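You operate a simulated robot arm through the tools that you are given. There is no shell and no other tool. Be economical: measure what you need, move in short steps, check, and stop when the job is done.

You run a simulated robot arm. Do the job below in one go: nothing can be reset, and whatever is moved stays where it is left.

JOB
Roll the lint off the blue shirt, comb the roller clean and lay the shirt in the basket.
Fine: the roller goes back into its holder. Nothing pinched, dropped or knocked over.

The check looks at the end state, three seconds after you hand in, the way a careful person would. Anything else that was tipped, shoved, dropped, spilled or broken makes it a failure.

ROBOT AND FRAMES
A 7-joint arm with a two-finger parallel gripper, fixed in place. Base frame: the origin is at the foot of the arm, x ahead of it, y to its left, z up. Units: mm, degrees, N and s.
Its first joint turns from -66.0 to 66.0 degrees. Payload 1.57 kg.
The tool frame sits at the grasp point between the pads (the TCP): z along the fingers, y along the line on which they close. The tips reach 30 mm beyond it. The gripper opens to 110 mm. The fingers are 24 mm wide and 12 mm thick; the gripper's body (48 by 112 mm) begins 78 mm behind the TCP.
Orientation is told as [roll, pitch, yaw] about the base's x, y, z axes, in that order, counted from this pose: with the fingers straight down and closing along the base's y, the tool's x points along the base's -x, its y along +y and its z along -z.

CONTROLS
- The arm moves only by the tool servo_tool. Its argument "rows" is a list of rows, each an object of numbers (a shift or turn left out is 0, a gripper value left out holds the last): "grip": the finger opening in cm, from 0 to 11; "dx", "dy", "dz": the shift along the tool's x, y, z in cm; "ax", "ay", "az": the turn, a rotation vector about the tool's x, y, z in degrees. In form: [{"grip": .., "dx": .., "dy": .., "dz": .., "ax": .., "ay": .., "az": ..}, ...]. A call has 1 to 12 rows; each row shifts and turns the commanded pose from where the row before left it, along the tool's axes as they then stand. A row lasts 0.2 s, in which the tool goes at most 50 mm and 8.6 degrees; a call with a longer step from one row to the next is refused whole, and so is a gripper value outside its range. A pose out of reach is approached as far as the arm can. The call stops where the force on the tool passes 40 N (or 10 N more than at its start, if that is more) or the arm is blocked; 0.2 s more then pass. Each finger travels about 108 mm/s and halts on what it meets, pressing with about 36 N; the grip force reading is that of the motor and also rises with nothing between the fingers. The clock runs only during rows and for 0.2 s after the last one: add rows that do not move to give the fingers time. It gives the time, the measured TCP pose, the force on the tool (base axes), the opening and the grip force at its end, in the units of the frame above (readings bear some noise).
- Cameras (640 x 400 px; columns grow to the right, rows downward): "scene" is fixed at [169.5, -394.4, 1419.8]; the picture's right is [0.77, -0.64, 0.00], its down [-0.37, -0.45, -0.81] and it looks along [0.52, 0.63, -0.59] (base axes); focal length 256 px, centre (320, 200). "wrist" rides on the gripper at [-36, 0, -80] in the tool frame; the picture's right is [0.00, -1.00, 0.00], its down [0.97, 0.00, -0.24] and it looks along [0.24, 0.00, 0.97] (tool axes); focal length 218 px, centre (320, 200).
- snapshot(camera): a new picture of that camera. The clock stands still meanwhile.
- pixel_to_xyz(camera, pixels): there is no depth. For up to 12 entries [column, row, z] of the newest picture of that camera ("zoom" is the newest enlarged one), the place [x, y] in the base frame at which the ray of that pixel passes the height z, good to about 3 mm, but the place of the scene camera against the robot may be out by one fixed shift of up to 18 mm in any direction. The clock stands still meanwhile.
- zoom(camera, box): a new picture of the part [left, top, right, bottom] of that camera's present view, enlarged. The clock stands still meanwhile.
- job_done(): hands the job in; it is judged then, once.

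Keep the steps short. Do not move on a guess: measure, check each grasp and each placing, and mend mistakes. In all there are 80 turns and 38 pictures (those below and enlarged ones count). Leave the gripper open and the arm clear of the work at the hand-in unless told otherwise, and finish with a single line.

The tools are called after ">>>" by a JSON object that holds its "fn" and its "kwargs". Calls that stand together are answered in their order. servo_tool: Moves the arm, as the interface text tells. Its arguments: {"type":"object","properties":{"rows":{"type":"array","items":{"type":"object","properties":{"grip":{"type":"number"},"dx":{"type":"number"},"dy":{"type":"number"},"dz":{"type":"number"},"ax":{"type":"number"},"ay":{"type":"number"},"az":{"type":"number"}}}}},"required":["rows"]} The other tools are called the same way: snapshot (camera) takes a picture; pixel_to_xyz (camera, pixels) gives the place at which the rays of pixels pass given heights; zoom (camera, box) takes an enlarged picture of a part of a camera's view; job_done () hands the job in.

At the start:

```text
t: 0.0
eef_pos: [465.0, 85.6, 1216.8]
tcp_rot: [0.0, 0.1, 0.1]
force: [1.1, 0.5, 0.1]
finger_gap: 109.9
finger_force: 0.0
```

scene: 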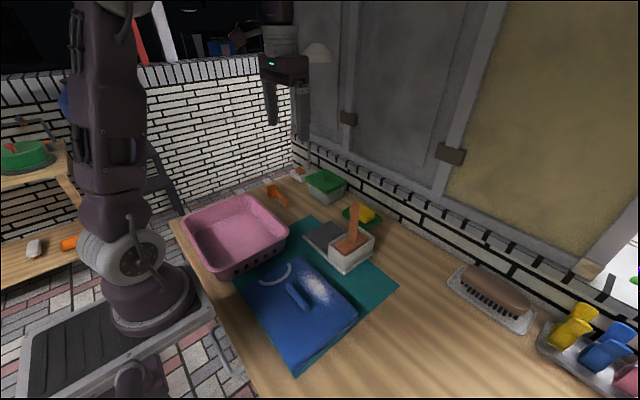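
wrist: 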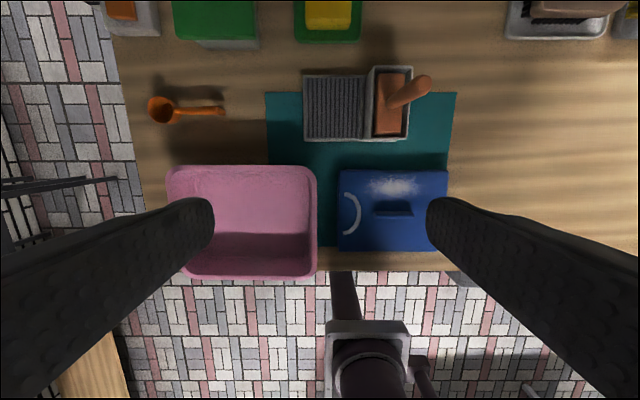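

I see the blue folded shirt with a pale lint patch, the pink basket, and the roller standing in a holder with a ridged comb plate beside it. I'll zoom in on both views first.

>>> {"fn": "zoom", "kwargs": {"camera": "scene", "box": [160, 160, 420, 370]}}

>>> {"fn": "zoom", "kwargs": {"camera": "wrist", "box": [260, 50, 480, 270]}}

>>> {"fn": "pixel_to_xyz", "kwargs": {"camera": "wrist", "pixels": [[338, 170, 270], [447, 170, 270], [338, 251, 270], [434, 251, 270], [393, 208, 290], [303, 75, 260], [365, 140, 260], [368, 67, 280], [410, 140, 280], [392, 105, 300], [422, 85, 350], [393, 185, 280]]}}

>>> {"fn": "pixel_to_xyz", "kwargs": {"camera": "wrist", "pixels": [[167, 170, 330], [317, 170, 330], [317, 278, 330], [180, 278, 330], [265, 93, 250], [456, 93, 250], [350, 195, 280], [345, 232, 280]]}}

```text
1.90 times, centred on (290, 265) of scene
```

zoom: 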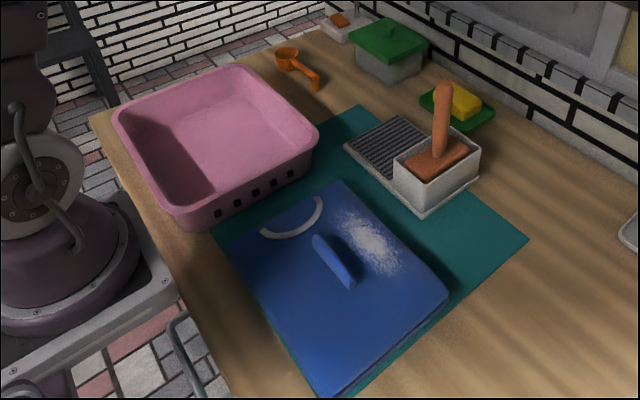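

```text
1.82 times, centred on (370, 160) of wrist
```

zoom: 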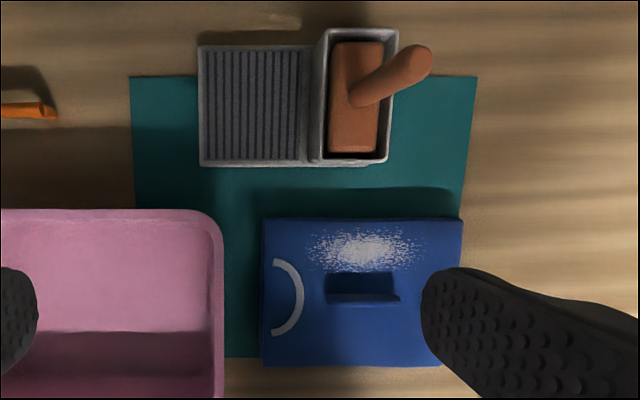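

```text
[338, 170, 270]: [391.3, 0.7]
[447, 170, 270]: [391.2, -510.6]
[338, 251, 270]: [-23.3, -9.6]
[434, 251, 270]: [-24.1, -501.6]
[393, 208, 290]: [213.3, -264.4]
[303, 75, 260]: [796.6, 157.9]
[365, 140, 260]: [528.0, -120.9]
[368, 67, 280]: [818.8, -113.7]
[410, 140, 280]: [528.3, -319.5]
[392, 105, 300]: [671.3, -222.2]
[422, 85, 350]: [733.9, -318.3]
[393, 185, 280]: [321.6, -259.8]
```

```text
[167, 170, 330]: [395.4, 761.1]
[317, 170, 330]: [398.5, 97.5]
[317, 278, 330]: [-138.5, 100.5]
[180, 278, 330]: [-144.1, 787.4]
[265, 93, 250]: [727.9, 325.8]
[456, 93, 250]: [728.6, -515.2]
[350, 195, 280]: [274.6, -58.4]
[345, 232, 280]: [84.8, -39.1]
```

The wrist and scene rays don't agree at z = 250. Triangulating the same corners puts the surface nearer z ≈ 810. I won't rely on either figure: I'll go straight down 120 mm and measure the parallax.

>>> {"fn": "servo_tool", "kwargs": {"rows": [{"dz": 4}, {"dz": 4}, {"dz": 4}, {}]}}

>>> {"fn": "snapshot", "kwargs": {"camera": "wrist"}}

```text
t: 1.0
eef_pos: [464.9, 84.1, 1098.7]
tcp_rot: [0.0, 0.0, 0.0]
force: [-0.2, -0.8, -1.1]
finger_gap: 109.7
finger_force: 0.0
```

```text
33 pictures are left
```

wrist: 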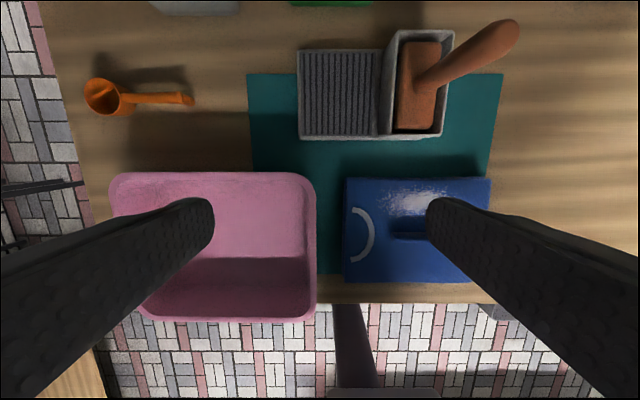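

Parallax confirms it: the surface lies about 490 mm below the first camera pose, so about z ≈ 806 in the measured frame and not 250. From here I'll use the measured height, which I'll check by contact before relying on it. Next I'll map the objects at plausible heights.

>>> {"fn": "pixel_to_xyz", "kwargs": {"camera": "wrist", "pixels": [[345, 178, 825], [491, 180, 825], [343, 281, 825], [490, 281, 825], [408, 200, 825], [300, 50, 815], [300, 138, 815], [380, 138, 815], [400, 32, 850], [453, 32, 850], [442, 135, 850], [386, 135, 850]]}}

>>> {"fn": "pixel_to_xyz", "kwargs": {"camera": "wrist", "pixels": [[247, 74, 808], [503, 74, 808], [420, 303, 808], [110, 175, 880], [314, 175, 880], [315, 315, 880], [140, 315, 880], [505, 35, 930], [425, 85, 850], [352, 208, 828], [355, 260, 828]]}}

>>> {"fn": "pixel_to_xyz", "kwargs": {"camera": "scene", "pixels": [[303, 238, 812], [353, 210, 930], [398, 286, 808], [357, 319, 825]]}}

```text
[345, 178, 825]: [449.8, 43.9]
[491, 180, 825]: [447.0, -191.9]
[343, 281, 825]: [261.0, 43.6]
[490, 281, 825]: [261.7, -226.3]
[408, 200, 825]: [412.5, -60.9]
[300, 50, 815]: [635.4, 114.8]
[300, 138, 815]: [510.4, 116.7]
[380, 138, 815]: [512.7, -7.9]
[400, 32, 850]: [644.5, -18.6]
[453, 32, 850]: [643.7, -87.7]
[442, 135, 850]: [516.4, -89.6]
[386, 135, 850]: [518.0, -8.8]
```

```text
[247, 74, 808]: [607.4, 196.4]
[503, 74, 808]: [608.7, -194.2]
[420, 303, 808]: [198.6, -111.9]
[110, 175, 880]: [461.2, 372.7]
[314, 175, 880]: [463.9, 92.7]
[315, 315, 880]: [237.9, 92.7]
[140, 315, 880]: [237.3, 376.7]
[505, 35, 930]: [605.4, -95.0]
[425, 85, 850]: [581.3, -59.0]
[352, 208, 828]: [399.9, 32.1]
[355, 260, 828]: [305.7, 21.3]
```

```text
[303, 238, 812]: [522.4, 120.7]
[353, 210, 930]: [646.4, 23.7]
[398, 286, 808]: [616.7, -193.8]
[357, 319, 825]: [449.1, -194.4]
```

Scene and wrist now agree at z ≈ 808, with only a small shift of about 10 mm. Triangulated, the roller handle stands near (573, -40) with its top at z ≈ 1005. I'll move over the shirt, staying above the handle, to see the lint and the ridge better.

>>> {"fn": "servo_tool", "kwargs": {"rows": [{"dy": -3.6, "dx": 0.5}, {"dy": -3.6, "dx": 0.5}, {"dy": -3.6, "dx": 0.5}, {"dy": -3.6, "dx": 0.5, "dz": 1}, {}]}}

>>> {"fn": "snapshot", "kwargs": {"camera": "wrist"}}

>>> {"fn": "zoom", "kwargs": {"camera": "scene", "box": [230, 190, 390, 290]}}

```text
t: 2.2
eef_pos: [443.7, -58.7, 1088.7]
tcp_rot: [0.0, 0.0, 0.0]
force: [-0.2, 0.6, 0.1]
finger_gap: 109.8
finger_force: 0.0
```

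```text
32 pictures are left
```

wrist: 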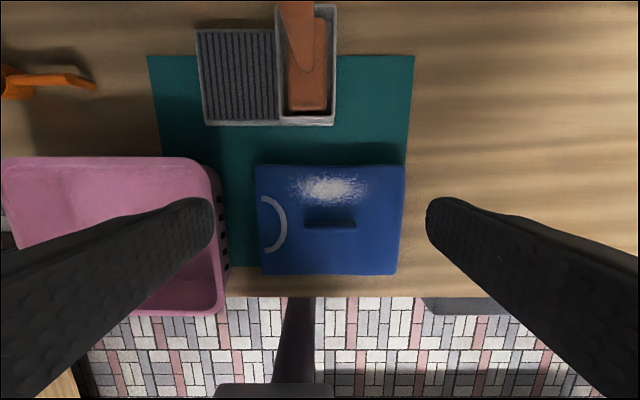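

```text
4.00 times, centred on (310, 240) of scene
```

zoom: 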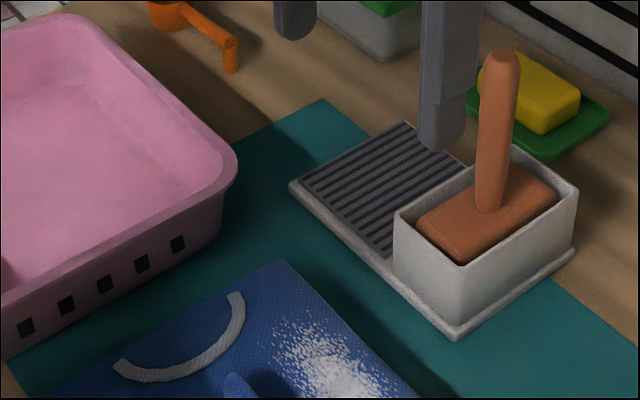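

>>> {"fn": "zoom", "kwargs": {"camera": "wrist", "box": [190, 0, 430, 150]}}

>>> {"fn": "zoom", "kwargs": {"camera": "wrist", "box": [240, 155, 420, 285]}}

```text
2.67 times, centred on (310, 75) of wrist
```

zoom: 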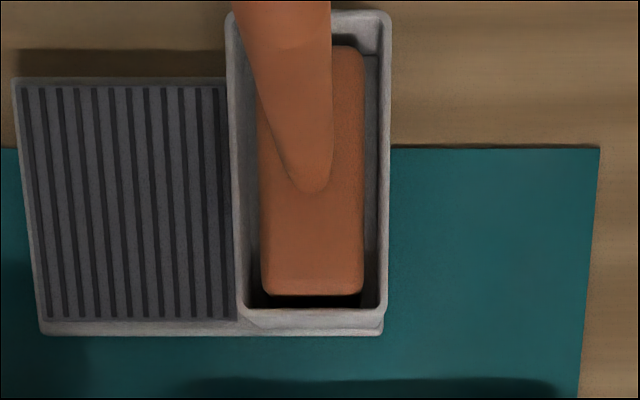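

```text
3.08 times, centred on (330, 220) of wrist
```

zoom: 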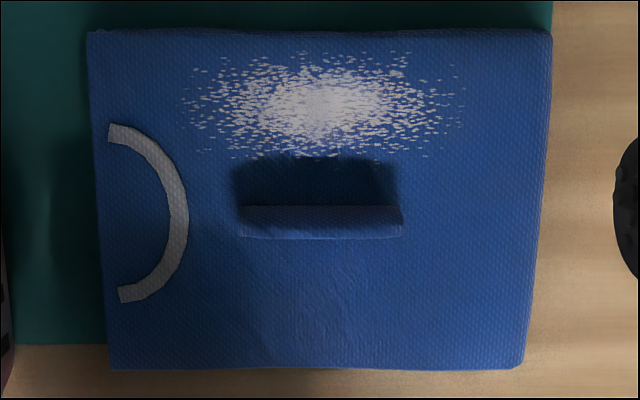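

>>> {"fn": "pixel_to_xyz", "kwargs": {"camera": "zoom", "pixels": [[185, 100, 835], [460, 100, 835], [320, 50, 835], [320, 160, 835], [238, 206, 850], [402, 206, 850], [238, 238, 835], [402, 238, 835], [88, 32, 835], [550, 32, 835], [110, 368, 835], [522, 368, 835]]}}

>>> {"fn": "pixel_to_xyz", "kwargs": {"camera": "wrist", "pixels": [[194, 30, 815], [208, 124, 815], [280, 120, 815], [275, 4, 860], [336, 5, 860], [281, 115, 860], [333, 116, 860], [286, 30, 840], [325, 22, 840], [325, 108, 840], [288, 109, 840], [306, 68, 845]]}}

```text
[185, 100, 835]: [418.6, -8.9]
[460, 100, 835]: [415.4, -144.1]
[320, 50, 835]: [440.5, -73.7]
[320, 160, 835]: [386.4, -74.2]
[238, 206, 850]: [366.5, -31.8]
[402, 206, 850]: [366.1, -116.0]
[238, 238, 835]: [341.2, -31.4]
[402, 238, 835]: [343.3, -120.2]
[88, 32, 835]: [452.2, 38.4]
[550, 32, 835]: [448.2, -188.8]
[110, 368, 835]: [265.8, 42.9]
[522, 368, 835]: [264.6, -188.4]
```

```text
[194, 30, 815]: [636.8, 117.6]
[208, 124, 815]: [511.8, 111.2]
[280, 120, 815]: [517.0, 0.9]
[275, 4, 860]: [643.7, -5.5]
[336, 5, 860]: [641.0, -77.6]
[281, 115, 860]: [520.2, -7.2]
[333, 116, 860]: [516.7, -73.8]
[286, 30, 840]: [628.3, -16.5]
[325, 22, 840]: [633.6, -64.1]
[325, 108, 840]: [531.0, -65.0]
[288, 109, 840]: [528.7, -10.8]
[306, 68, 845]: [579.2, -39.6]
```

Lint is centred near (415, -75) and spans about x 386–441, y -144 to -9. The ridge on the shirt is at x 345–365. The roller head is about 50 × 100 mm, with its long side along x. Next I'll go above the handle near (575, -40), staying high.

>>> {"fn": "servo_tool", "kwargs": {"rows": [{"dx": -3.3, "dy": 0.5}, {"dx": -3.3, "dy": 0.5}, {"dx": -3.3, "dy": 0.5}, {"dx": -3.3, "dy": 0.4}, {}]}}

>>> {"fn": "snapshot", "kwargs": {"camera": "wrist"}}

>>> {"fn": "zoom", "kwargs": {"camera": "scene", "box": [280, 110, 440, 290]}}

```text
t: 3.4
eef_pos: [576.4, -39.2, 1087.5]
tcp_rot: [0.1, 0.0, 0.1]
force: [-0.3, 1.7, 0.2]
finger_gap: 109.8
finger_force: 0.0
```

```text
28 pictures are left
```

wrist: 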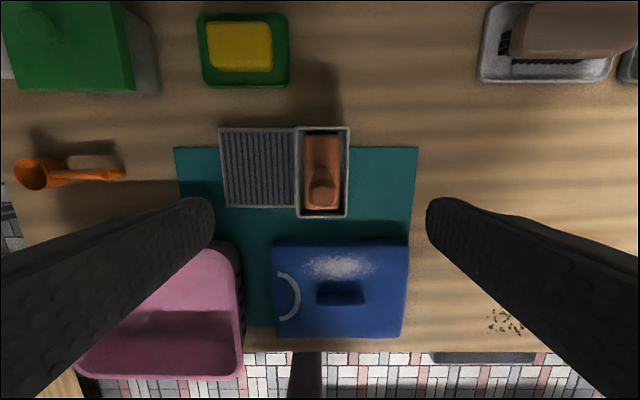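

```text
2.22 times, centred on (360, 200) of scene
```

zoom: 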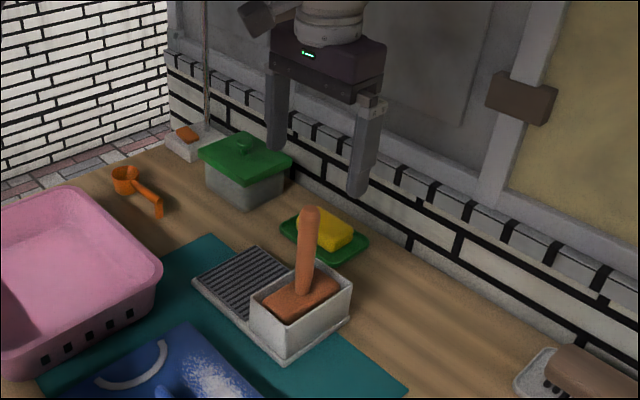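

>>> {"fn": "pixel_to_xyz", "kwargs": {"camera": "wrist", "pixels": [[321, 192, 1000], [310, 192, 1000], [333, 192, 1000], [322, 172, 1000], [322, 206, 950], [303, 210, 845], [339, 210, 845], [303, 136, 845], [342, 136, 845]]}}

>>> {"fn": "pixel_to_xyz", "kwargs": {"camera": "zoom", "pixels": [[310, 215, 1000]]}}

```text
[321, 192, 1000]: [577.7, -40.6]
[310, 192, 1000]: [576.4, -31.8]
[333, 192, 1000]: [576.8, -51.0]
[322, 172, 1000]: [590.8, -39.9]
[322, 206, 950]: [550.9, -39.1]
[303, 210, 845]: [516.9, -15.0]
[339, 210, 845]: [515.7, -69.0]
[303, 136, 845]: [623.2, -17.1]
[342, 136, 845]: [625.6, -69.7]
```

```text
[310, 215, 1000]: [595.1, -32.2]
```

The handle top is at (577, -40.5), about 22 mm thick, and the TCP is at (576.4, -39.2), so it's lined up. I'll go down 137 mm with open fingers, leaving the tips above the holder rim and the gripper body above the handle top.

>>> {"fn": "servo_tool", "kwargs": {"rows": [{"dz": 3, "dy": -0.1}, {"dz": 3}, {"dz": 3}, {"dz": 2.5}, {"dz": 2}, {}]}}

>>> {"fn": "zoom", "kwargs": {"camera": "scene", "box": [280, 130, 440, 290]}}

```text
t: 4.8
eef_pos: [577.6, -42.2, 950.9]
tcp_rot: [0.0, 0.1, 0.0]
force: [0.7, -0.2, 0.6]
finger_gap: 110.0
finger_force: 0.0
```

```text
2.50 times, centred on (360, 210) of scene
```

zoom: 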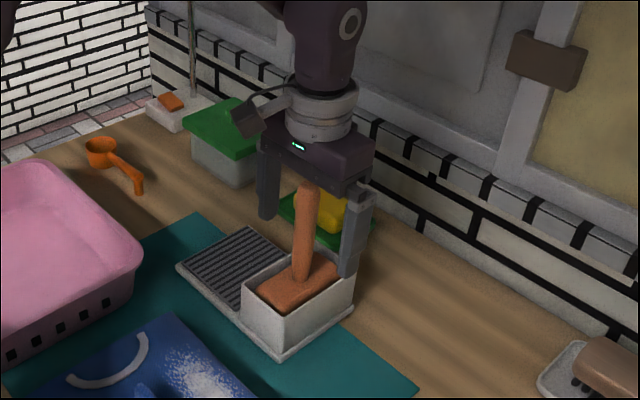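

The fingers straddle the handle with clearance below and above. I'll close on it now.

>>> {"fn": "servo_tool", "kwargs": {"rows": [{"grip": 6}, {"grip": 3.5}, {"grip": 1}, {"grip": 1}, {}, {}]}}

```text
t: 6.2
eef_pos: [577.5, -41.3, 952.0]
tcp_rot: [0.1, 0.0, 0.0]
force: [0.2, -1.0, -0.1]
finger_gap: 23.8
finger_force: 36.0
```

It holds at a 23.8 mm gap and 36 N. I'll lift straight up 90 mm.

>>> {"fn": "servo_tool", "kwargs": {"rows": [{"dz": -1}, {"dz": -2}, {"dz": -2}, {"dz": -2}, {"dz": -2}, {}]}}

>>> {"fn": "zoom", "kwargs": {"camera": "scene", "box": [260, 110, 440, 290]}}

>>> {"fn": "snapshot", "kwargs": {"camera": "wrist"}}

```text
t: 7.6
eef_pos: [577.1, -41.0, 1041.7]
tcp_rot: [0.0, 0.0, 0.0]
force: [0.0, -0.3, -1.6]
finger_gap: 23.6
finger_force: 35.9
```

```text
2.22 times, centred on (350, 200) of scene
```

zoom: 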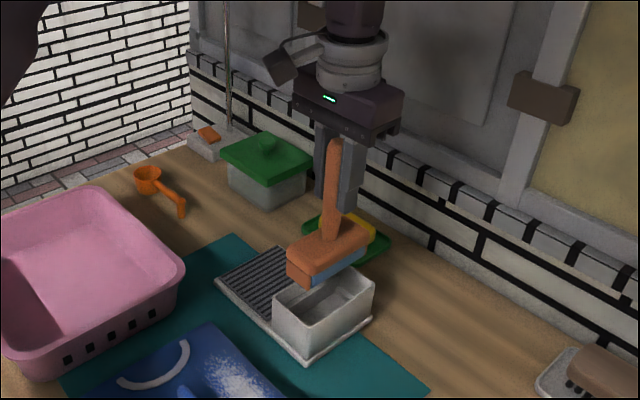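

```text
24 pictures are left
```

wrist: 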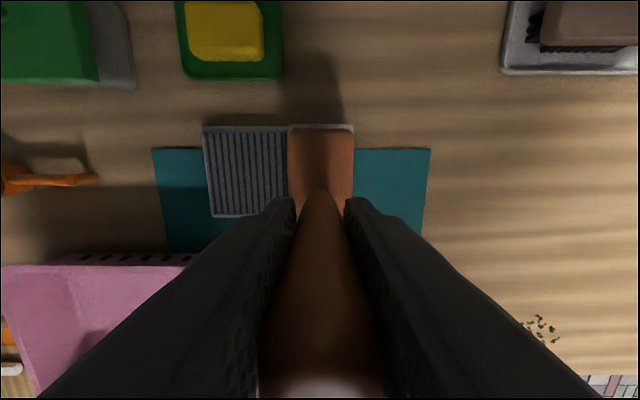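

The roller is held firmly, upright and square, with the blue pad under the head. I'll carry it to (432, -160) above the right part of the shirt, keeping the head (x 380–484) clear of the ridge.

>>> {"fn": "servo_tool", "kwargs": {"rows": [{"dx": 2.9, "dy": -2.4}, {"dx": 2.9, "dy": -2.4}, {"dx": 2.9, "dy": -2.4}, {"dx": 2.9, "dy": -2.4}, {"dx": 2.9, "dy": -2.3}, {"dz": 1.5}, {"dz": 1.5}, {"dz": 1.0}, {}]}}

>>> {"fn": "zoom", "kwargs": {"camera": "scene", "box": [230, 180, 410, 370]}}

```text
t: 9.6
eef_pos: [431.7, -159.3, 1001.6]
tcp_rot: [0.1, 0.1, 0.1]
force: [0.6, 0.1, -1.8]
finger_gap: 23.9
finger_force: 36.2
```

```text
2.11 times, centred on (320, 275) of scene
```

zoom: 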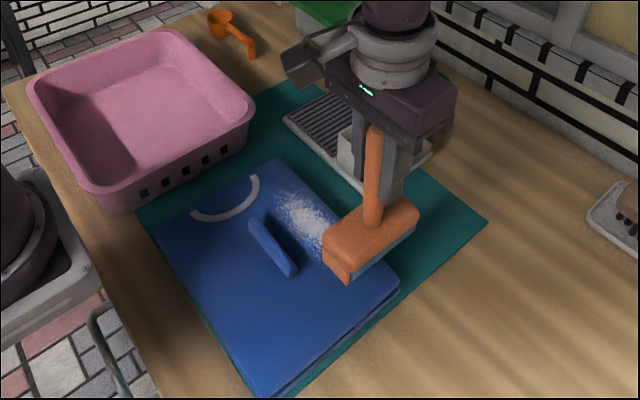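

The head hangs above the right end of the lint. I'll lower it in small steps and watch the force.

>>> {"fn": "servo_tool", "kwargs": {"rows": [{"dz": 0.5}, {"dz": 0.5}, {"dz": 0.5}, {"dz": 0.3}, {}]}}

```text
t: 10.8
eef_pos: [431.8, -160.5, 983.7]
tcp_rot: [0.0, 0.0, 0.0]
force: [-0.1, -0.2, -0.9]
finger_gap: 23.9
finger_force: 35.8
```

>>> {"fn": "servo_tool", "kwargs": {"rows": [{"dz": 0.3}, {"dz": 0.3}, {"dz": 0.2}, {}]}}

```text
t: 11.8
eef_pos: [432.2, -160.6, 975.5]
tcp_rot: [0.0, 0.0, 0.0]
force: [-0.6, -0.4, -0.9]
finger_gap: 23.6
finger_force: 35.4
```

>>> {"fn": "servo_tool", "kwargs": {"rows": [{"dz": 0.2}, {"dz": 0.2}, {"dz": 0.1}, {}]}}

>>> {"fn": "zoom", "kwargs": {"camera": "scene", "box": [270, 230, 390, 330]}}

```text
t: 12.8
eef_pos: [432.3, -161.2, 970.6]
tcp_rot: [0.0, 0.0, 0.0]
force: [-0.7, 0.4, -1.5]
finger_gap: 23.8
finger_force: 35.7
```

```text
4.00 times, centred on (330, 280) of scene
```

zoom: 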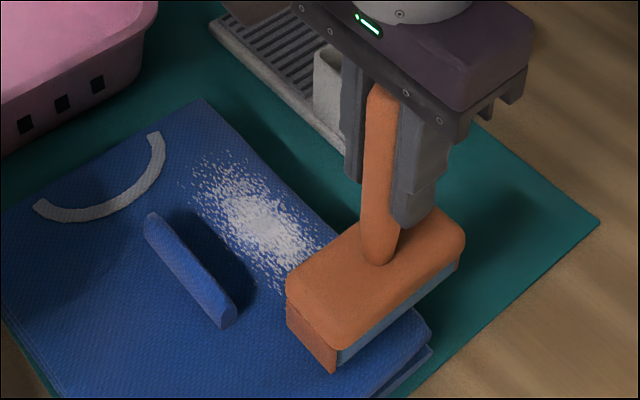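

Not touching yet. I'll keep lowering.

>>> {"fn": "servo_tool", "kwargs": {"rows": [{"dz": 0.2}, {"dz": 0.2}, {"dz": 0.1}, {}]}}

```text
t: 13.8
eef_pos: [432.6, -159.9, 967.0]
tcp_rot: [0.0, -0.1, 0.0]
force: [2.2, -0.3, 26.0]
finger_gap: 23.5
finger_force: 35.9
```

Contact at about z 967 and 26 N, which is a bit firm. I'll ease off slightly.

>>> {"fn": "servo_tool", "kwargs": {"rows": [{"dz": -0.13}, {}]}}

```text
t: 14.4
eef_pos: [431.8, -160.8, 967.7]
tcp_rot: [-0.1, 0.1, 0.1]
force: [5.0, 0.1, 4.4]
finger_gap: 23.9
finger_force: 35.6
```

The press is now light, about 5 N. I'll stroke along +y across the lint to y ≈ 10.

>>> {"fn": "servo_tool", "kwargs": {"rows": [{"dy": 1.5}, {"dy": 1.5}, {"dy": 1.5}, {"dy": 1.5}, {"dy": 1.5}, {"dy": 1.5}, {"dy": 1.5}, {"dy": 1.5}, {"dy": 1.5}, {"dy": 1.5}, {"dy": 1.5}, {}]}}

>>> {"fn": "zoom", "kwargs": {"camera": "scene", "box": [230, 190, 390, 350]}}

```text
t: 17.0
eef_pos: [433.8, 5.2, 966.6]
tcp_rot: [0.0, 0.0, 0.1]
force: [-0.4, -0.2, -1.5]
finger_gap: 23.8
finger_force: 36.6
```

```text
2.50 times, centred on (310, 270) of scene
```

zoom: 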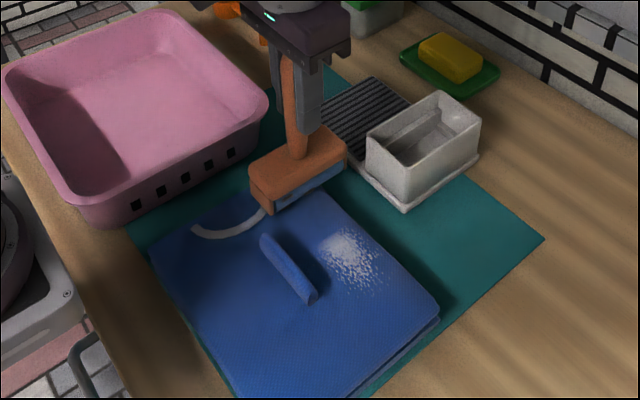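

The left part of the lint is gone but the rest remains, and the press reads zero here, so the pad must have floated. I'll find contact again at this end and stroke back with more pressure.

>>> {"fn": "servo_tool", "kwargs": {"rows": [{"dz": 0.1}, {"dz": 0.1}, {}]}}

```text
t: 17.8
eef_pos: [433.3, 5.6, 966.9]
tcp_rot: [0.0, -0.2, 0.0]
force: [-0.1, 1.3, 26.9]
finger_gap: 23.8
finger_force: 35.7
```

>>> {"fn": "servo_tool", "kwargs": {"rows": [{"dz": -0.06}, {"dy": -1}, {"dy": -1}, {"dy": -1}, {}]}}

```text
t: 19.0
eef_pos: [432.0, -24.8, 966.5]
tcp_rot: [-0.1, 0.0, -0.1]
force: [1.9, -0.2, 21.9]
finger_gap: 23.9
finger_force: 36.0
```

>>> {"fn": "servo_tool", "kwargs": {"rows": [{"dy": -1.2, "dz": -0.04}, {"dy": -1.2}, {"dy": -1.2}, {"dy": -1.2}, {"dy": -1.2}, {"dy": -1.2}, {}]}}

>>> {"fn": "zoom", "kwargs": {"camera": "scene", "box": [230, 190, 390, 350]}}

```text
t: 20.6
eef_pos: [432.1, -96.6, 966.6]
tcp_rot: [0.0, 0.0, -0.1]
force: [-0.5, -0.5, 0.3]
finger_gap: 23.7
finger_force: 35.7
```

```text
2.50 times, centred on (310, 270) of scene
```

zoom: 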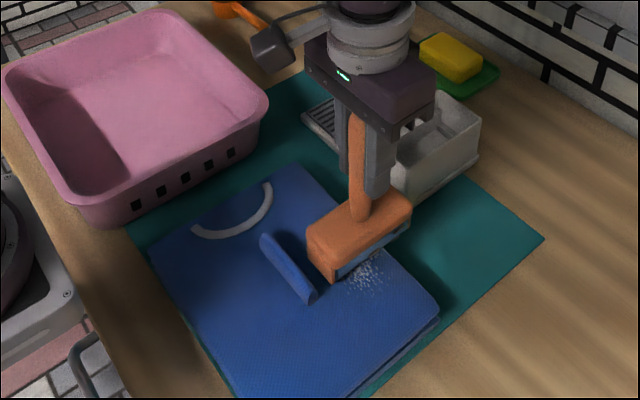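

>>> {"fn": "servo_tool", "kwargs": {"rows": [{"dz": 0.06}, {"dy": -1.2, "dz": 0.02}, {"dy": -1.2}, {"dy": -1.2}, {"dy": -1.2}, {"dy": -1.2}, {"dy": -1}, {}]}}

```text
t: 22.4
eef_pos: [432.8, -167.3, 964.7]
tcp_rot: [0.1, 0.0, 0.0]
force: [2.8, -0.8, 18.0]
finger_gap: 23.9
finger_force: 35.7
```

There's solid contact now, at 18 N. I'll stroke back over to +y.

>>> {"fn": "servo_tool", "kwargs": {"rows": [{"dy": 1.2}, {"dy": 1.2}, {"dy": 1.2}, {"dy": 1.2}, {"dy": 1.2}, {"dy": 1.2}, {"dy": 1.2}, {}]}}

```text
t: 24.2
eef_pos: [432.5, -83.6, 965.6]
tcp_rot: [-0.1, 0.0, -0.1]
force: [0.0, -0.6, 2.6]
finger_gap: 23.7
finger_force: 36.2
```

>>> {"fn": "servo_tool", "kwargs": {"rows": [{"dz": 0.07}, {"dy": 1.2, "dz": 0.03}, {"dy": 1.2}, {"dy": 1.2}, {"dy": 1.2}, {"dy": 1.2}, {"dy": 1.2}, {"dy": 1.2}, {}]}}

>>> {"fn": "zoom", "kwargs": {"camera": "scene", "box": [230, 190, 390, 350]}}

```text
t: 26.2
eef_pos: [431.6, 0.5, 964.6]
tcp_rot: [0.0, 0.1, -0.1]
force: [-0.3, -0.1, -0.9]
finger_gap: 23.9
finger_force: 36.4
```

```text
2.50 times, centred on (310, 270) of scene
```

zoom: 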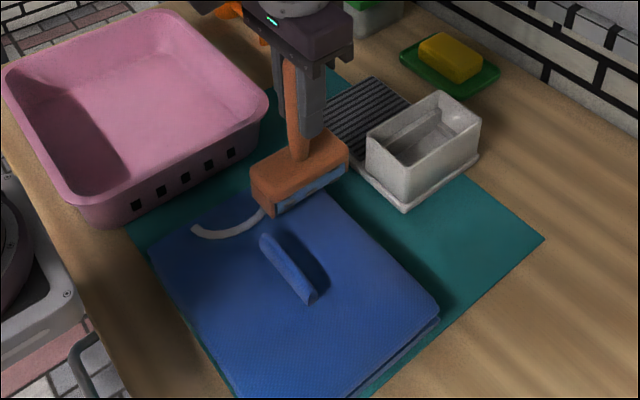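

No lint is visible on the shirt, and the shirt hasn't moved. I'll lift and carry the roller over the comb plate (x 512–637, y 0–115) at about (577, 70).

>>> {"fn": "servo_tool", "kwargs": {"rows": [{"dz": -2.5}, {"dz": -2.5}, {"dz": -2.5}, {"dx": -3.6, "dy": 1.7}, {"dx": -3.6, "dy": 1.7}, {"dx": -3.6, "dy": 1.8}, {"dx": -3.7, "dy": 1.8}, {}]}}

>>> {"fn": "snapshot", "kwargs": {"camera": "wrist"}}

>>> {"fn": "zoom", "kwargs": {"camera": "scene", "box": [230, 150, 410, 350]}}

```text
t: 28.0
eef_pos: [578.5, 70.0, 1040.3]
tcp_rot: [0.0, 0.0, 0.0]
force: [0.9, -0.2, -1.3]
finger_gap: 23.9
finger_force: 35.7
```

```text
18 pictures are left
```

wrist: 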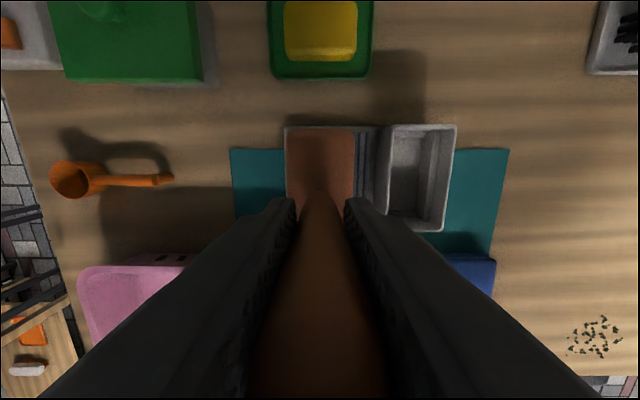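

```text
2.00 times, centred on (320, 250) of scene
```

zoom: 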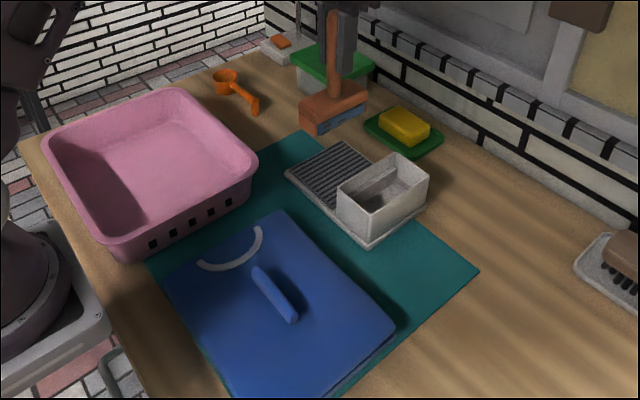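

The shirt looks clean. The head is centred over the comb plate, clear of the holder box. I'll lower toward the comb.

>>> {"fn": "servo_tool", "kwargs": {"rows": [{"dz": 2}, {"dz": 2}, {"dz": 2}, {"dz": 1}, {}]}}

>>> {"fn": "servo_tool", "kwargs": {"rows": [{"dz": 0.3}, {"dz": 0.3}, {"dz": 0.2}, {}]}}

```text
t: 29.2
eef_pos: [577.6, 70.3, 967.7]
tcp_rot: [0.1, 0.0, 0.0]
force: [-0.2, 0.1, -1.5]
finger_gap: 24.0
finger_force: 35.6
```

```text
t: 30.2
eef_pos: [577.9, 70.3, 961.6]
tcp_rot: [0.0, 0.1, 0.0]
force: [0.3, 0.2, -1.6]
finger_gap: 24.0
finger_force: 35.8
```

>>> {"fn": "servo_tool", "kwargs": {"rows": [{"dz": 0.2}, {"dz": 0.2}, {"dz": 0.2}, {}]}}

>>> {"fn": "servo_tool", "kwargs": {"rows": [{"dz": 0.2}, {"dz": 0.1}, {}]}}

```text
t: 31.2
eef_pos: [576.3, 70.3, 956.1]
tcp_rot: [0.0, 0.0, -0.1]
force: [0.3, -0.8, 0.3]
finger_gap: 23.7
finger_force: 34.6
```

```text
t: 32.0
eef_pos: [578.4, 71.1, 952.1]
tcp_rot: [0.1, 0.0, 0.0]
force: [-0.8, -0.1, -1.3]
finger_gap: 23.8
finger_force: 36.1
```

>>> {"fn": "servo_tool", "kwargs": {"rows": [{"dz": 0.2}, {"dz": 0.1}, {}]}}

>>> {"fn": "servo_tool", "kwargs": {"rows": [{"dz": 0.15}, {"dz": 0.1}, {}]}}

```text
t: 32.8
eef_pos: [576.8, 70.9, 949.8]
tcp_rot: [0.1, 0.0, 0.0]
force: [-0.2, 0.3, -1.4]
finger_gap: 23.8
finger_force: 36.2
```

```text
t: 33.6
eef_pos: [577.6, 71.7, 948.5]
tcp_rot: [0.0, -0.1, 0.0]
force: [-1.4, 0.4, 9.9]
finger_gap: 23.8
finger_force: 36.0
```

Contact on the comb reads about 11 N. I'll stroke across the ridges along y, between y 88 and 30.

>>> {"fn": "servo_tool", "kwargs": {"rows": [{"dy": 0.8}, {"dy": 0.8, "dz": 0.03}, {"dy": -1}, {"dy": -1}, {"dy": -1}, {"dy": -1}, {"dy": -1}, {"dy": -0.7}, {}]}}

```text
t: 35.6
eef_pos: [576.8, 29.2, 947.0]
tcp_rot: [0.0, -0.1, 0.1]
force: [-0.4, 0.7, 13.6]
finger_gap: 23.8
finger_force: 36.3
```

>>> {"fn": "servo_tool", "kwargs": {"rows": [{"dy": 1, "dz": 0.02}, {"dy": 1}, {"dy": 1}, {"dy": 1}, {"dy": 1}, {"dy": 0.8}, {"dy": -1, "dz": 0.02}, {"dy": -1}, {"dy": -1}, {"dy": -1}, {"dy": -1.5}, {}]}}

>>> {"fn": "servo_tool", "kwargs": {"rows": [{"dy": 1, "dz": 0.03}, {"dy": 1}, {"dy": 1}, {"dy": 1}, {"dy": 1}, {"dy": 0.6}, {"dy": -1}, {"dy": -1}, {"dy": -1}, {"dy": -1}, {"dy": -1.3}, {}]}}

>>> {"fn": "zoom", "kwargs": {"camera": "scene", "box": [280, 180, 380, 280]}}

```text
t: 38.2
eef_pos: [575.7, 32.6, 945.5]
tcp_rot: [0.1, 0.0, 0.0]
force: [5.9, 0.9, 8.7]
finger_gap: 23.6
finger_force: 36.1
```

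```text
t: 40.8
eef_pos: [577.1, 35.8, 947.2]
tcp_rot: [0.0, -0.1, 0.0]
force: [-0.6, 0.3, -2.7]
finger_gap: 23.6
finger_force: 35.1
```

```text
4.00 times, centred on (330, 230) of scene
```

zoom: 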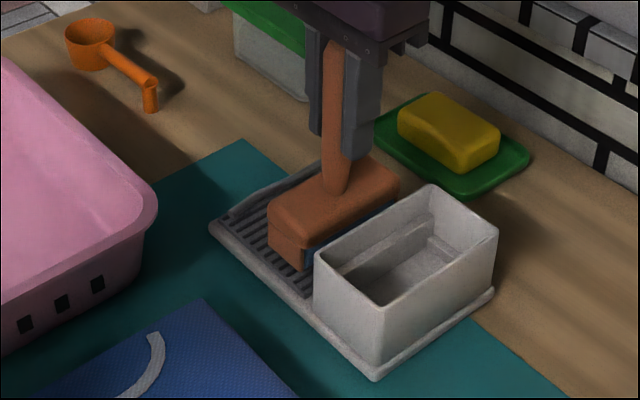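

A grey lint strip has collected at the left end of the comb, so combing works. Pressure was lost on the last pass, so I'll add two more passes with contact.

>>> {"fn": "servo_tool", "kwargs": {"rows": [{"dz": 0.1}, {"dz": 0.05}, {}]}}

>>> {"fn": "servo_tool", "kwargs": {"rows": [{"dy": 1}, {"dy": 1}, {"dy": 1}, {"dy": 1}, {"dy": 1}, {"dy": -1}, {"dy": -1}, {"dy": -1}, {"dy": -1}, {"dy": -1}, {}]}}

```text
t: 41.6
eef_pos: [577.6, 35.4, 944.4]
tcp_rot: [0.0, -0.1, 0.1]
force: [-2.7, -0.5, 21.2]
finger_gap: 23.6
finger_force: 36.1
```

```text
t: 44.0
eef_pos: [576.1, 36.3, 944.0]
tcp_rot: [0.0, 0.1, 0.0]
force: [1.7, -0.3, 2.7]
finger_gap: 23.8
finger_force: 36.0
```

I'll lift clear and tilt the tool 48° so the pad faces the scene camera, to check that it's clean.

>>> {"fn": "servo_tool", "kwargs": {"rows": [{"dz": -3}, {"dz": -4}, {"dz": -4}, {"dz": -4}, {"ax": 8}, {"ax": 8}, {"ax": 8}, {"ax": 8}, {"ax": 8}, {"ax": 8}, {}]}}

>>> {"fn": "zoom", "kwargs": {"camera": "scene", "box": [260, 100, 420, 260]}}

```text
t: 46.4
eef_pos: [576.5, 36.3, 1094.3]
tcp_rot: [-48.2, 0.1, 0.0]
force: [-0.1, 0.1, -1.7]
finger_gap: 23.6
finger_force: 35.9
```

```text
2.50 times, centred on (340, 180) of scene
```

zoom: 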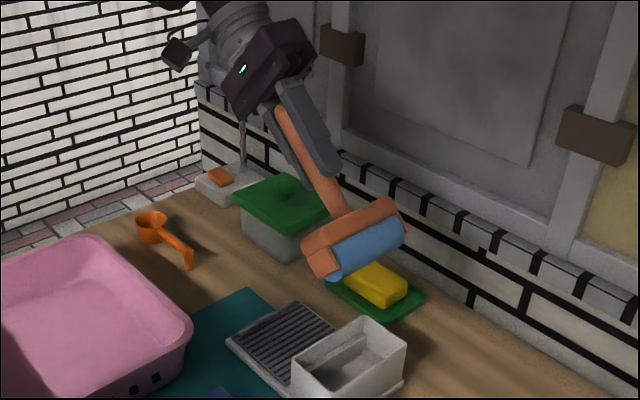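

>>> {"fn": "zoom", "kwargs": {"camera": "scene", "box": [320, 170, 380, 220]}}

```text
8.00 times, centred on (350, 195) of scene
```

zoom: 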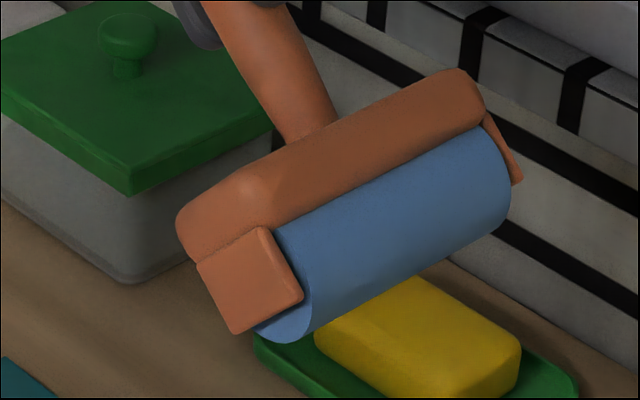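

The pad is clean. I'll turn back upright and move above the holder to the pick-up position (577.5, -41.3).

>>> {"fn": "servo_tool", "kwargs": {"rows": [{"ax": -8}, {"ax": -8}, {"ax": -8}, {"ax": -8}, {"ax": -8}, {"ax": -8}, {"dy": -2.6}, {"dy": -2.6}, {"dy": -2.56, "dx": -0.1}, {}]}}

>>> {"fn": "servo_tool", "kwargs": {"rows": [{"dz": 2.5}, {"dz": 2.5}, {}]}}

>>> {"fn": "snapshot", "kwargs": {"camera": "wrist"}}

```text
t: 48.6
eef_pos: [580.0, -40.1, 1094.3]
tcp_rot: [0.0, 0.0, 0.0]
force: [-0.3, -0.4, -1.1]
finger_gap: 23.6
finger_force: 35.6
```

```text
t: 49.4
eef_pos: [578.2, -41.2, 1043.5]
tcp_rot: [0.1, 0.0, -0.1]
force: [-0.4, -0.1, -2.2]
finger_gap: 23.5
finger_force: 35.8
```

```text
13 pictures are left
```

wrist: 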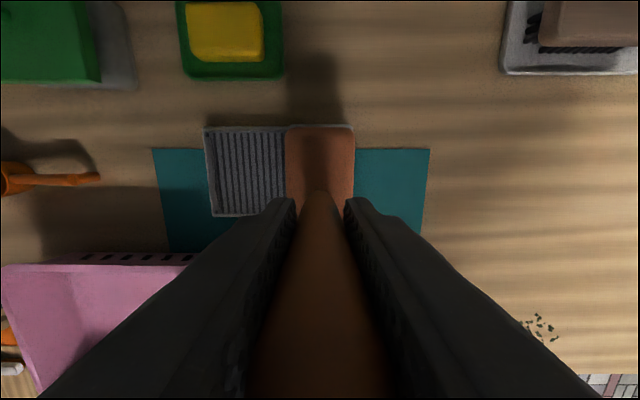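

The view matches the lift picture to within 1–2 px. I'll lower into the holder gently.

>>> {"fn": "servo_tool", "kwargs": {"rows": [{"dz": 1.5}, {"dz": 1.5}, {"dz": 1.5}, {"dz": 1.5}, {"dz": 1}, {}]}}

>>> {"fn": "servo_tool", "kwargs": {"rows": [{"dz": 0.5}, {"dz": 0.5}, {"dz": 0.3}, {}]}}

>>> {"fn": "servo_tool", "kwargs": {"rows": [{"dz": 0.3}, {"dz": 0.2}, {"dz": 0.2}, {}]}}

```text
t: 50.8
eef_pos: [579.1, -42.1, 974.4]
tcp_rot: [0.0, -0.1, -0.1]
force: [0.9, -0.3, -0.8]
finger_gap: 23.4
finger_force: 35.4
```

```text
t: 51.8
eef_pos: [579.1, -42.3, 960.2]
tcp_rot: [0.0, -0.1, 0.0]
force: [0.1, 0.4, -2.6]
finger_gap: 23.8
finger_force: 35.9
```

```text
t: 52.8
eef_pos: [579.2, -41.0, 954.5]
tcp_rot: [-0.1, 0.0, 0.0]
force: [0.5, 0.9, -1.1]
finger_gap: 23.8
finger_force: 36.3
```

>>> {"fn": "servo_tool", "kwargs": {"rows": [{"dz": 0.2}, {"dz": 0.2}, {"dz": 0.1}, {}]}}

>>> {"fn": "servo_tool", "kwargs": {"rows": [{"dz": 0.15}, {"dz": 0.15}, {}]}}

```text
t: 53.8
eef_pos: [579.0, -42.0, 949.4]
tcp_rot: [0.0, -0.1, 0.0]
force: [0.8, 0.1, -1.9]
finger_gap: 23.7
finger_force: 35.6
```

```text
t: 54.6
eef_pos: [577.1, -41.3, 945.9]
tcp_rot: [-0.1, -0.1, 0.0]
force: [-0.4, 0.4, -1.7]
finger_gap: 24.0
finger_force: 35.9
```

>>> {"fn": "servo_tool", "kwargs": {"rows": [{"dz": 0.15}, {"dz": 0.1}, {}]}}

>>> {"fn": "servo_tool", "kwargs": {"rows": [{"dz": 0.1}, {"dz": 0.1}, {}]}}

```text
t: 55.4
eef_pos: [578.8, -39.9, 944.5]
tcp_rot: [0.0, -0.2, 0.1]
force: [-6.5, 0.3, 26.6]
finger_gap: 23.7
finger_force: 36.0
```

```text
t: 56.2
eef_pos: [579.7, -40.9, 943.2]
tcp_rot: [0.1, -0.2, 0.0]
force: [-1.4, -0.3, 27.4]
finger_gap: 23.5
finger_force: 35.6
```

It's seated: contact at about 944, as predicted. I'll ease off and open.

>>> {"fn": "servo_tool", "kwargs": {"rows": [{"dz": -0.15}, {"grip": 4}, {"grip": 6}, {"grip": 8}, {"grip": 8}, {}]}}

>>> {"fn": "zoom", "kwargs": {"camera": "scene", "box": [270, 150, 400, 280]}}

```text
t: 57.6
eef_pos: [578.5, -41.1, 942.9]
tcp_rot: [0.1, -0.1, -0.1]
force: [-0.6, 0.4, -0.1]
finger_gap: 79.9
finger_force: 0.2
```

```text
3.08 times, centred on (335, 215) of scene
```

zoom: 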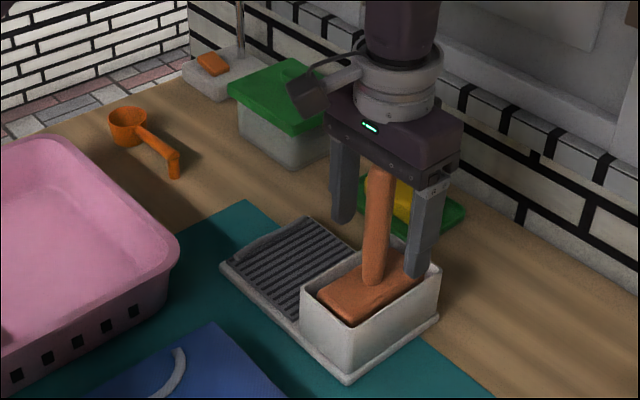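

The roller stands upright in its holder. I'll rise 150 mm, move above the shirt ridge near (355, -75), and start turning the gripper.

>>> {"fn": "servo_tool", "kwargs": {"rows": [{"dz": -4}, {"dz": -4}, {"dz": -4}, {"dz": -3}, {"dx": 4.5, "dy": -0.7}, {"dx": 4.5, "dy": -0.7}, {"dx": 4.5, "dy": -0.7}, {"dx": 4.4, "dy": -0.7}, {"dx": 4.4, "dy": -0.6}, {}]}}

>>> {"fn": "servo_tool", "kwargs": {"rows": [{"az": 8.2, "grip": 8}, {"az": 8.2}, {"az": 8.2}, {"az": 8.2}, {"az": 8.2}, {"az": 8.2}, {"az": 8.2}, {"az": 8.2}, {"az": 8.2}, {"az": 8.2}, {"az": 8.0}, {}]}}

>>> {"fn": "snapshot", "kwargs": {"camera": "wrist"}}

```text
t: 59.8
eef_pos: [354.2, -74.7, 1095.0]
tcp_rot: [0.0, -0.1, 0.1]
force: [0.1, 0.2, -0.2]
finger_gap: 80.0
finger_force: 0.0
```

```text
t: 62.4
eef_pos: [354.5, -75.2, 1093.3]
tcp_rot: [0.1, 0.0, -90.2]
force: [-0.5, -1.0, -0.1]
finger_gap: 79.8
finger_force: 0.0
```

```text
11 pictures are left
```

wrist: 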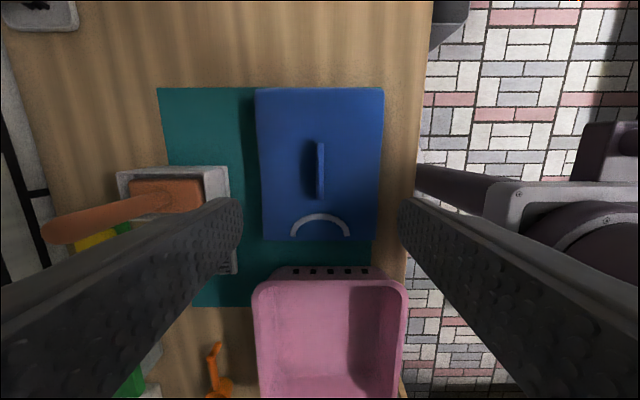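

>>> {"fn": "zoom", "kwargs": {"camera": "wrist", "box": [250, 80, 390, 250]}}

>>> {"fn": "pixel_to_xyz", "kwargs": {"camera": "wrist", "pixels": [[318, 170, 850], [325, 170, 850], [318, 170, 835], [325, 170, 835], [322, 142, 850], [322, 198, 850], [256, 89, 830], [383, 90, 830], [264, 240, 830], [378, 240, 830], [402, 292, 885], [256, 288, 885]]}}

```text
2.35 times, centred on (320, 165) of wrist
```

zoom: 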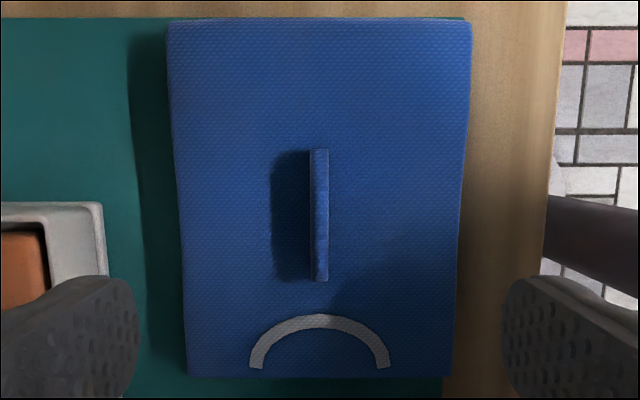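

```text
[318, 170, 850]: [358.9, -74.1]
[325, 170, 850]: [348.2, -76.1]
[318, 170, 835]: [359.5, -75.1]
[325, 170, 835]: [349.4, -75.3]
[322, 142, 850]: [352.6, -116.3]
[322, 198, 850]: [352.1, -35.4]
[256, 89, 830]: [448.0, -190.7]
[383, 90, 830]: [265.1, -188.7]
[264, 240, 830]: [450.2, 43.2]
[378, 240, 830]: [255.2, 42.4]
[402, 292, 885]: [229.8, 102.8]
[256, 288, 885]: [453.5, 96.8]
```

The shirt is lint-free. The ridge is 10 mm thick at x 348–359, y -116 to -35, with its top at about 851 and the shirt face at about 829. I'll lower with the fingers 50 mm apart until the tips are a few mm above the shirt.

>>> {"fn": "servo_tool", "kwargs": {"rows": [{"dz": 4, "grip": 5}, {"dz": 4}, {"dz": 4}, {"dz": 4}, {"dz": 3}, {"dz": 1.5}, {"dz": 1}, {}]}}

>>> {"fn": "snapshot", "kwargs": {"camera": "wrist"}}

>>> {"fn": "zoom", "kwargs": {"camera": "scene", "box": [240, 250, 360, 340]}}

```text
t: 64.2
eef_pos: [355.1, -74.1, 878.3]
tcp_rot: [0.0, -0.1, -90.0]
force: [0.7, 0.8, 0.3]
finger_gap: 50.2
finger_force: 0.1
```

```text
9 pictures are left
```

wrist: 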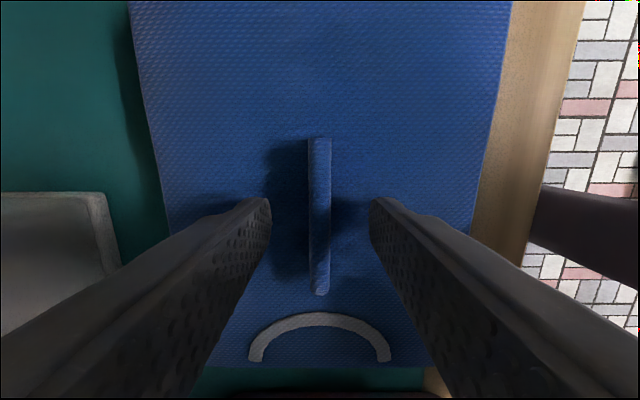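

```text
4.44 times, centred on (300, 295) of scene
```

zoom: 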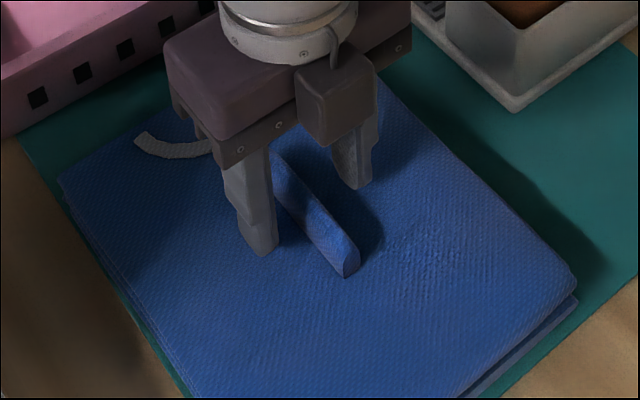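

The ridge is centred between the fingers. I'll lower 13 mm more, checking the force, then close.

>>> {"fn": "servo_tool", "kwargs": {"rows": [{"dz": 0.5}, {"dz": 0.5}, {"dz": 0.3}, {}]}}

>>> {"fn": "servo_tool", "kwargs": {"rows": [{"grip": 3}, {"grip": 1}, {"grip": 0}, {}, {}]}}

```text
t: 65.0
eef_pos: [355.0, -74.9, 866.5]
tcp_rot: [0.1, 0.0, -90.1]
force: [-2.6, 0.9, 18.9]
finger_gap: 50.3
finger_force: 0.0
stopped in row 4: the force on the tool passed its limit (the readings are from after the stop); the commanded pose is now the measured one
```

```text
t: 66.2
eef_pos: [355.8, -76.2, 866.5]
tcp_rot: [0.3, -0.1, -90.0]
force: [-0.3, -0.9, 35.5]
finger_gap: 11.4
finger_force: 29.0
```

The tips touched the shirt face at about z 836, and the tool reads 35 N pressed. To avoid catching cloth, I'll reopen, rise 4 mm and close again.

>>> {"fn": "servo_tool", "kwargs": {"rows": [{"grip": 3}, {"grip": 4}, {"dz": -0.25}, {"dz": -0.25}, {}, {}]}}

>>> {"fn": "servo_tool", "kwargs": {"rows": [{"grip": 2.5}, {"grip": 1}, {"grip": 0.5}, {}, {}]}}

>>> {"fn": "zoom", "kwargs": {"camera": "scene", "box": [240, 250, 360, 340]}}

```text
t: 67.6
eef_pos: [354.7, -75.2, 871.1]
tcp_rot: [0.1, -0.1, -90.1]
force: [-0.9, 0.0, 0.2]
finger_gap: 40.3
finger_force: 0.1
```

```text
t: 68.8
eef_pos: [356.0, -75.3, 871.8]
tcp_rot: [0.1, -0.1, -90.1]
force: [-0.7, 1.0, 0.2]
finger_gap: 11.4
finger_force: 29.2
```

```text
4.44 times, centred on (300, 295) of scene
```

zoom: 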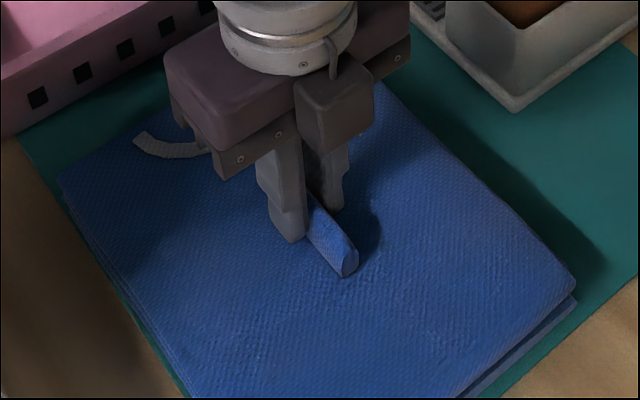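

It's gripping cleanly on the ridge, with no press on the cloth. I'll lift slowly.

>>> {"fn": "servo_tool", "kwargs": {"rows": [{"dz": -0.5}, {"dz": -1}, {"dz": -1.5}, {"dz": -2}, {"dz": -2.5}, {"dz": -2.5}, {"dz": -3}, {"dz": -3}, {"dz": -2}, {}]}}

>>> {"fn": "zoom", "kwargs": {"camera": "scene", "box": [160, 130, 400, 350]}}

```text
t: 71.0
eef_pos: [355.6, -75.5, 1053.4]
tcp_rot: [0.1, 0.1, -90.1]
force: [-0.7, -0.2, -1.9]
finger_gap: 11.0
finger_force: 29.6
```

```text
1.82 times, centred on (280, 240) of scene
```

zoom: 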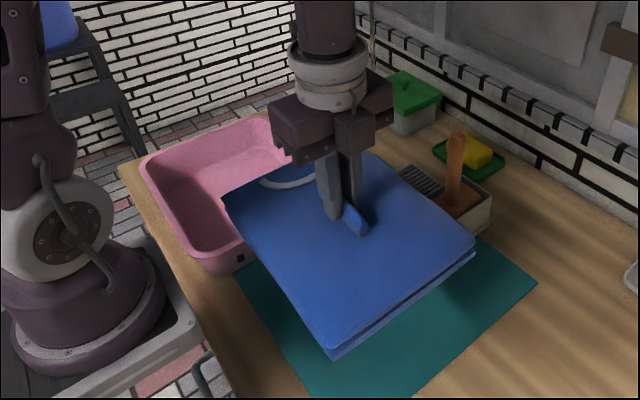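

The shirt hangs level and secure. Combining all the earlier views puts the basket rim at about x 222–466, y 90–375, centre ≈ (344, 232), and the shirt centre is about at the TCP (+2 in y). I'll carry it over to (344, 231) at this height.

>>> {"fn": "servo_tool", "kwargs": {"rows": [{"dx": 2, "dy": -0.15}, {"dx": 3, "dy": -0.15}, {"dx": 3.5, "dy": -0.15}, {"dx": 3.5, "dy": -0.15}, {"dx": 3.5, "dy": -0.15}, {"dx": 3.5, "dy": -0.15}, {"dx": 3.5, "dy": -0.15}, {"dx": 3.5, "dy": -0.1}, {"dx": 3, "dy": 0}, {"dx": 1.65}, {}, {}]}}

>>> {"fn": "servo_tool", "kwargs": {"rows": [{"dz": 2}, {"dz": 2}, {"dz": 2}, {"dz": 1.5}, {}]}}

>>> {"fn": "zoom", "kwargs": {"camera": "scene", "box": [150, 130, 320, 300]}}

```text
t: 73.6
eef_pos: [343.1, 230.3, 1052.8]
tcp_rot: [0.1, 0.0, -90.1]
force: [0.1, 0.1, -0.6]
finger_gap: 11.7
finger_force: 28.8
```

```text
t: 74.8
eef_pos: [343.0, 232.6, 976.2]
tcp_rot: [0.1, 0.0, -90.1]
force: [-0.2, 1.1, -1.7]
finger_gap: 11.3
finger_force: 29.0
```

```text
2.35 times, centred on (235, 215) of scene
```

zoom: 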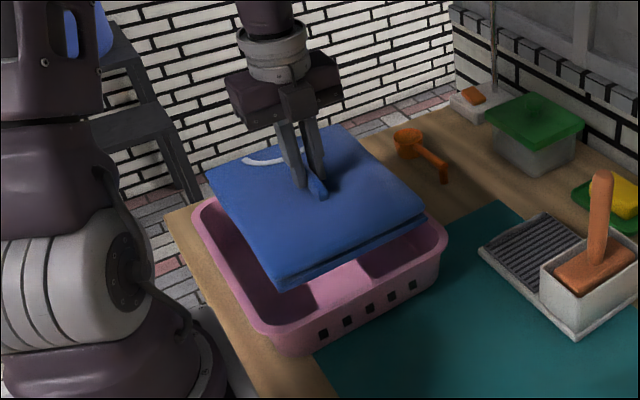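

The shirt is above the rim. I'll check its corners against the rim in the scene view.

>>> {"fn": "pixel_to_xyz", "kwargs": {"camera": "zoom", "pixels": [[283, 282, 925], [425, 210, 937], [207, 172, 937], [335, 126, 937], [447, 238, 880], [262, 325, 880], [193, 212, 880], [225, 265, 880], [350, 285, 880]]}}

```text
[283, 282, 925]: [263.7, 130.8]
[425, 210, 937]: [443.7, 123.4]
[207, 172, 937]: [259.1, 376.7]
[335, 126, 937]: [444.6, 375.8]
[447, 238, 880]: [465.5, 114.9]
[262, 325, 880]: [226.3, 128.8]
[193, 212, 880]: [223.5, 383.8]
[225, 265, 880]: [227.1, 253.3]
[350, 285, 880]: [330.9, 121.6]
```

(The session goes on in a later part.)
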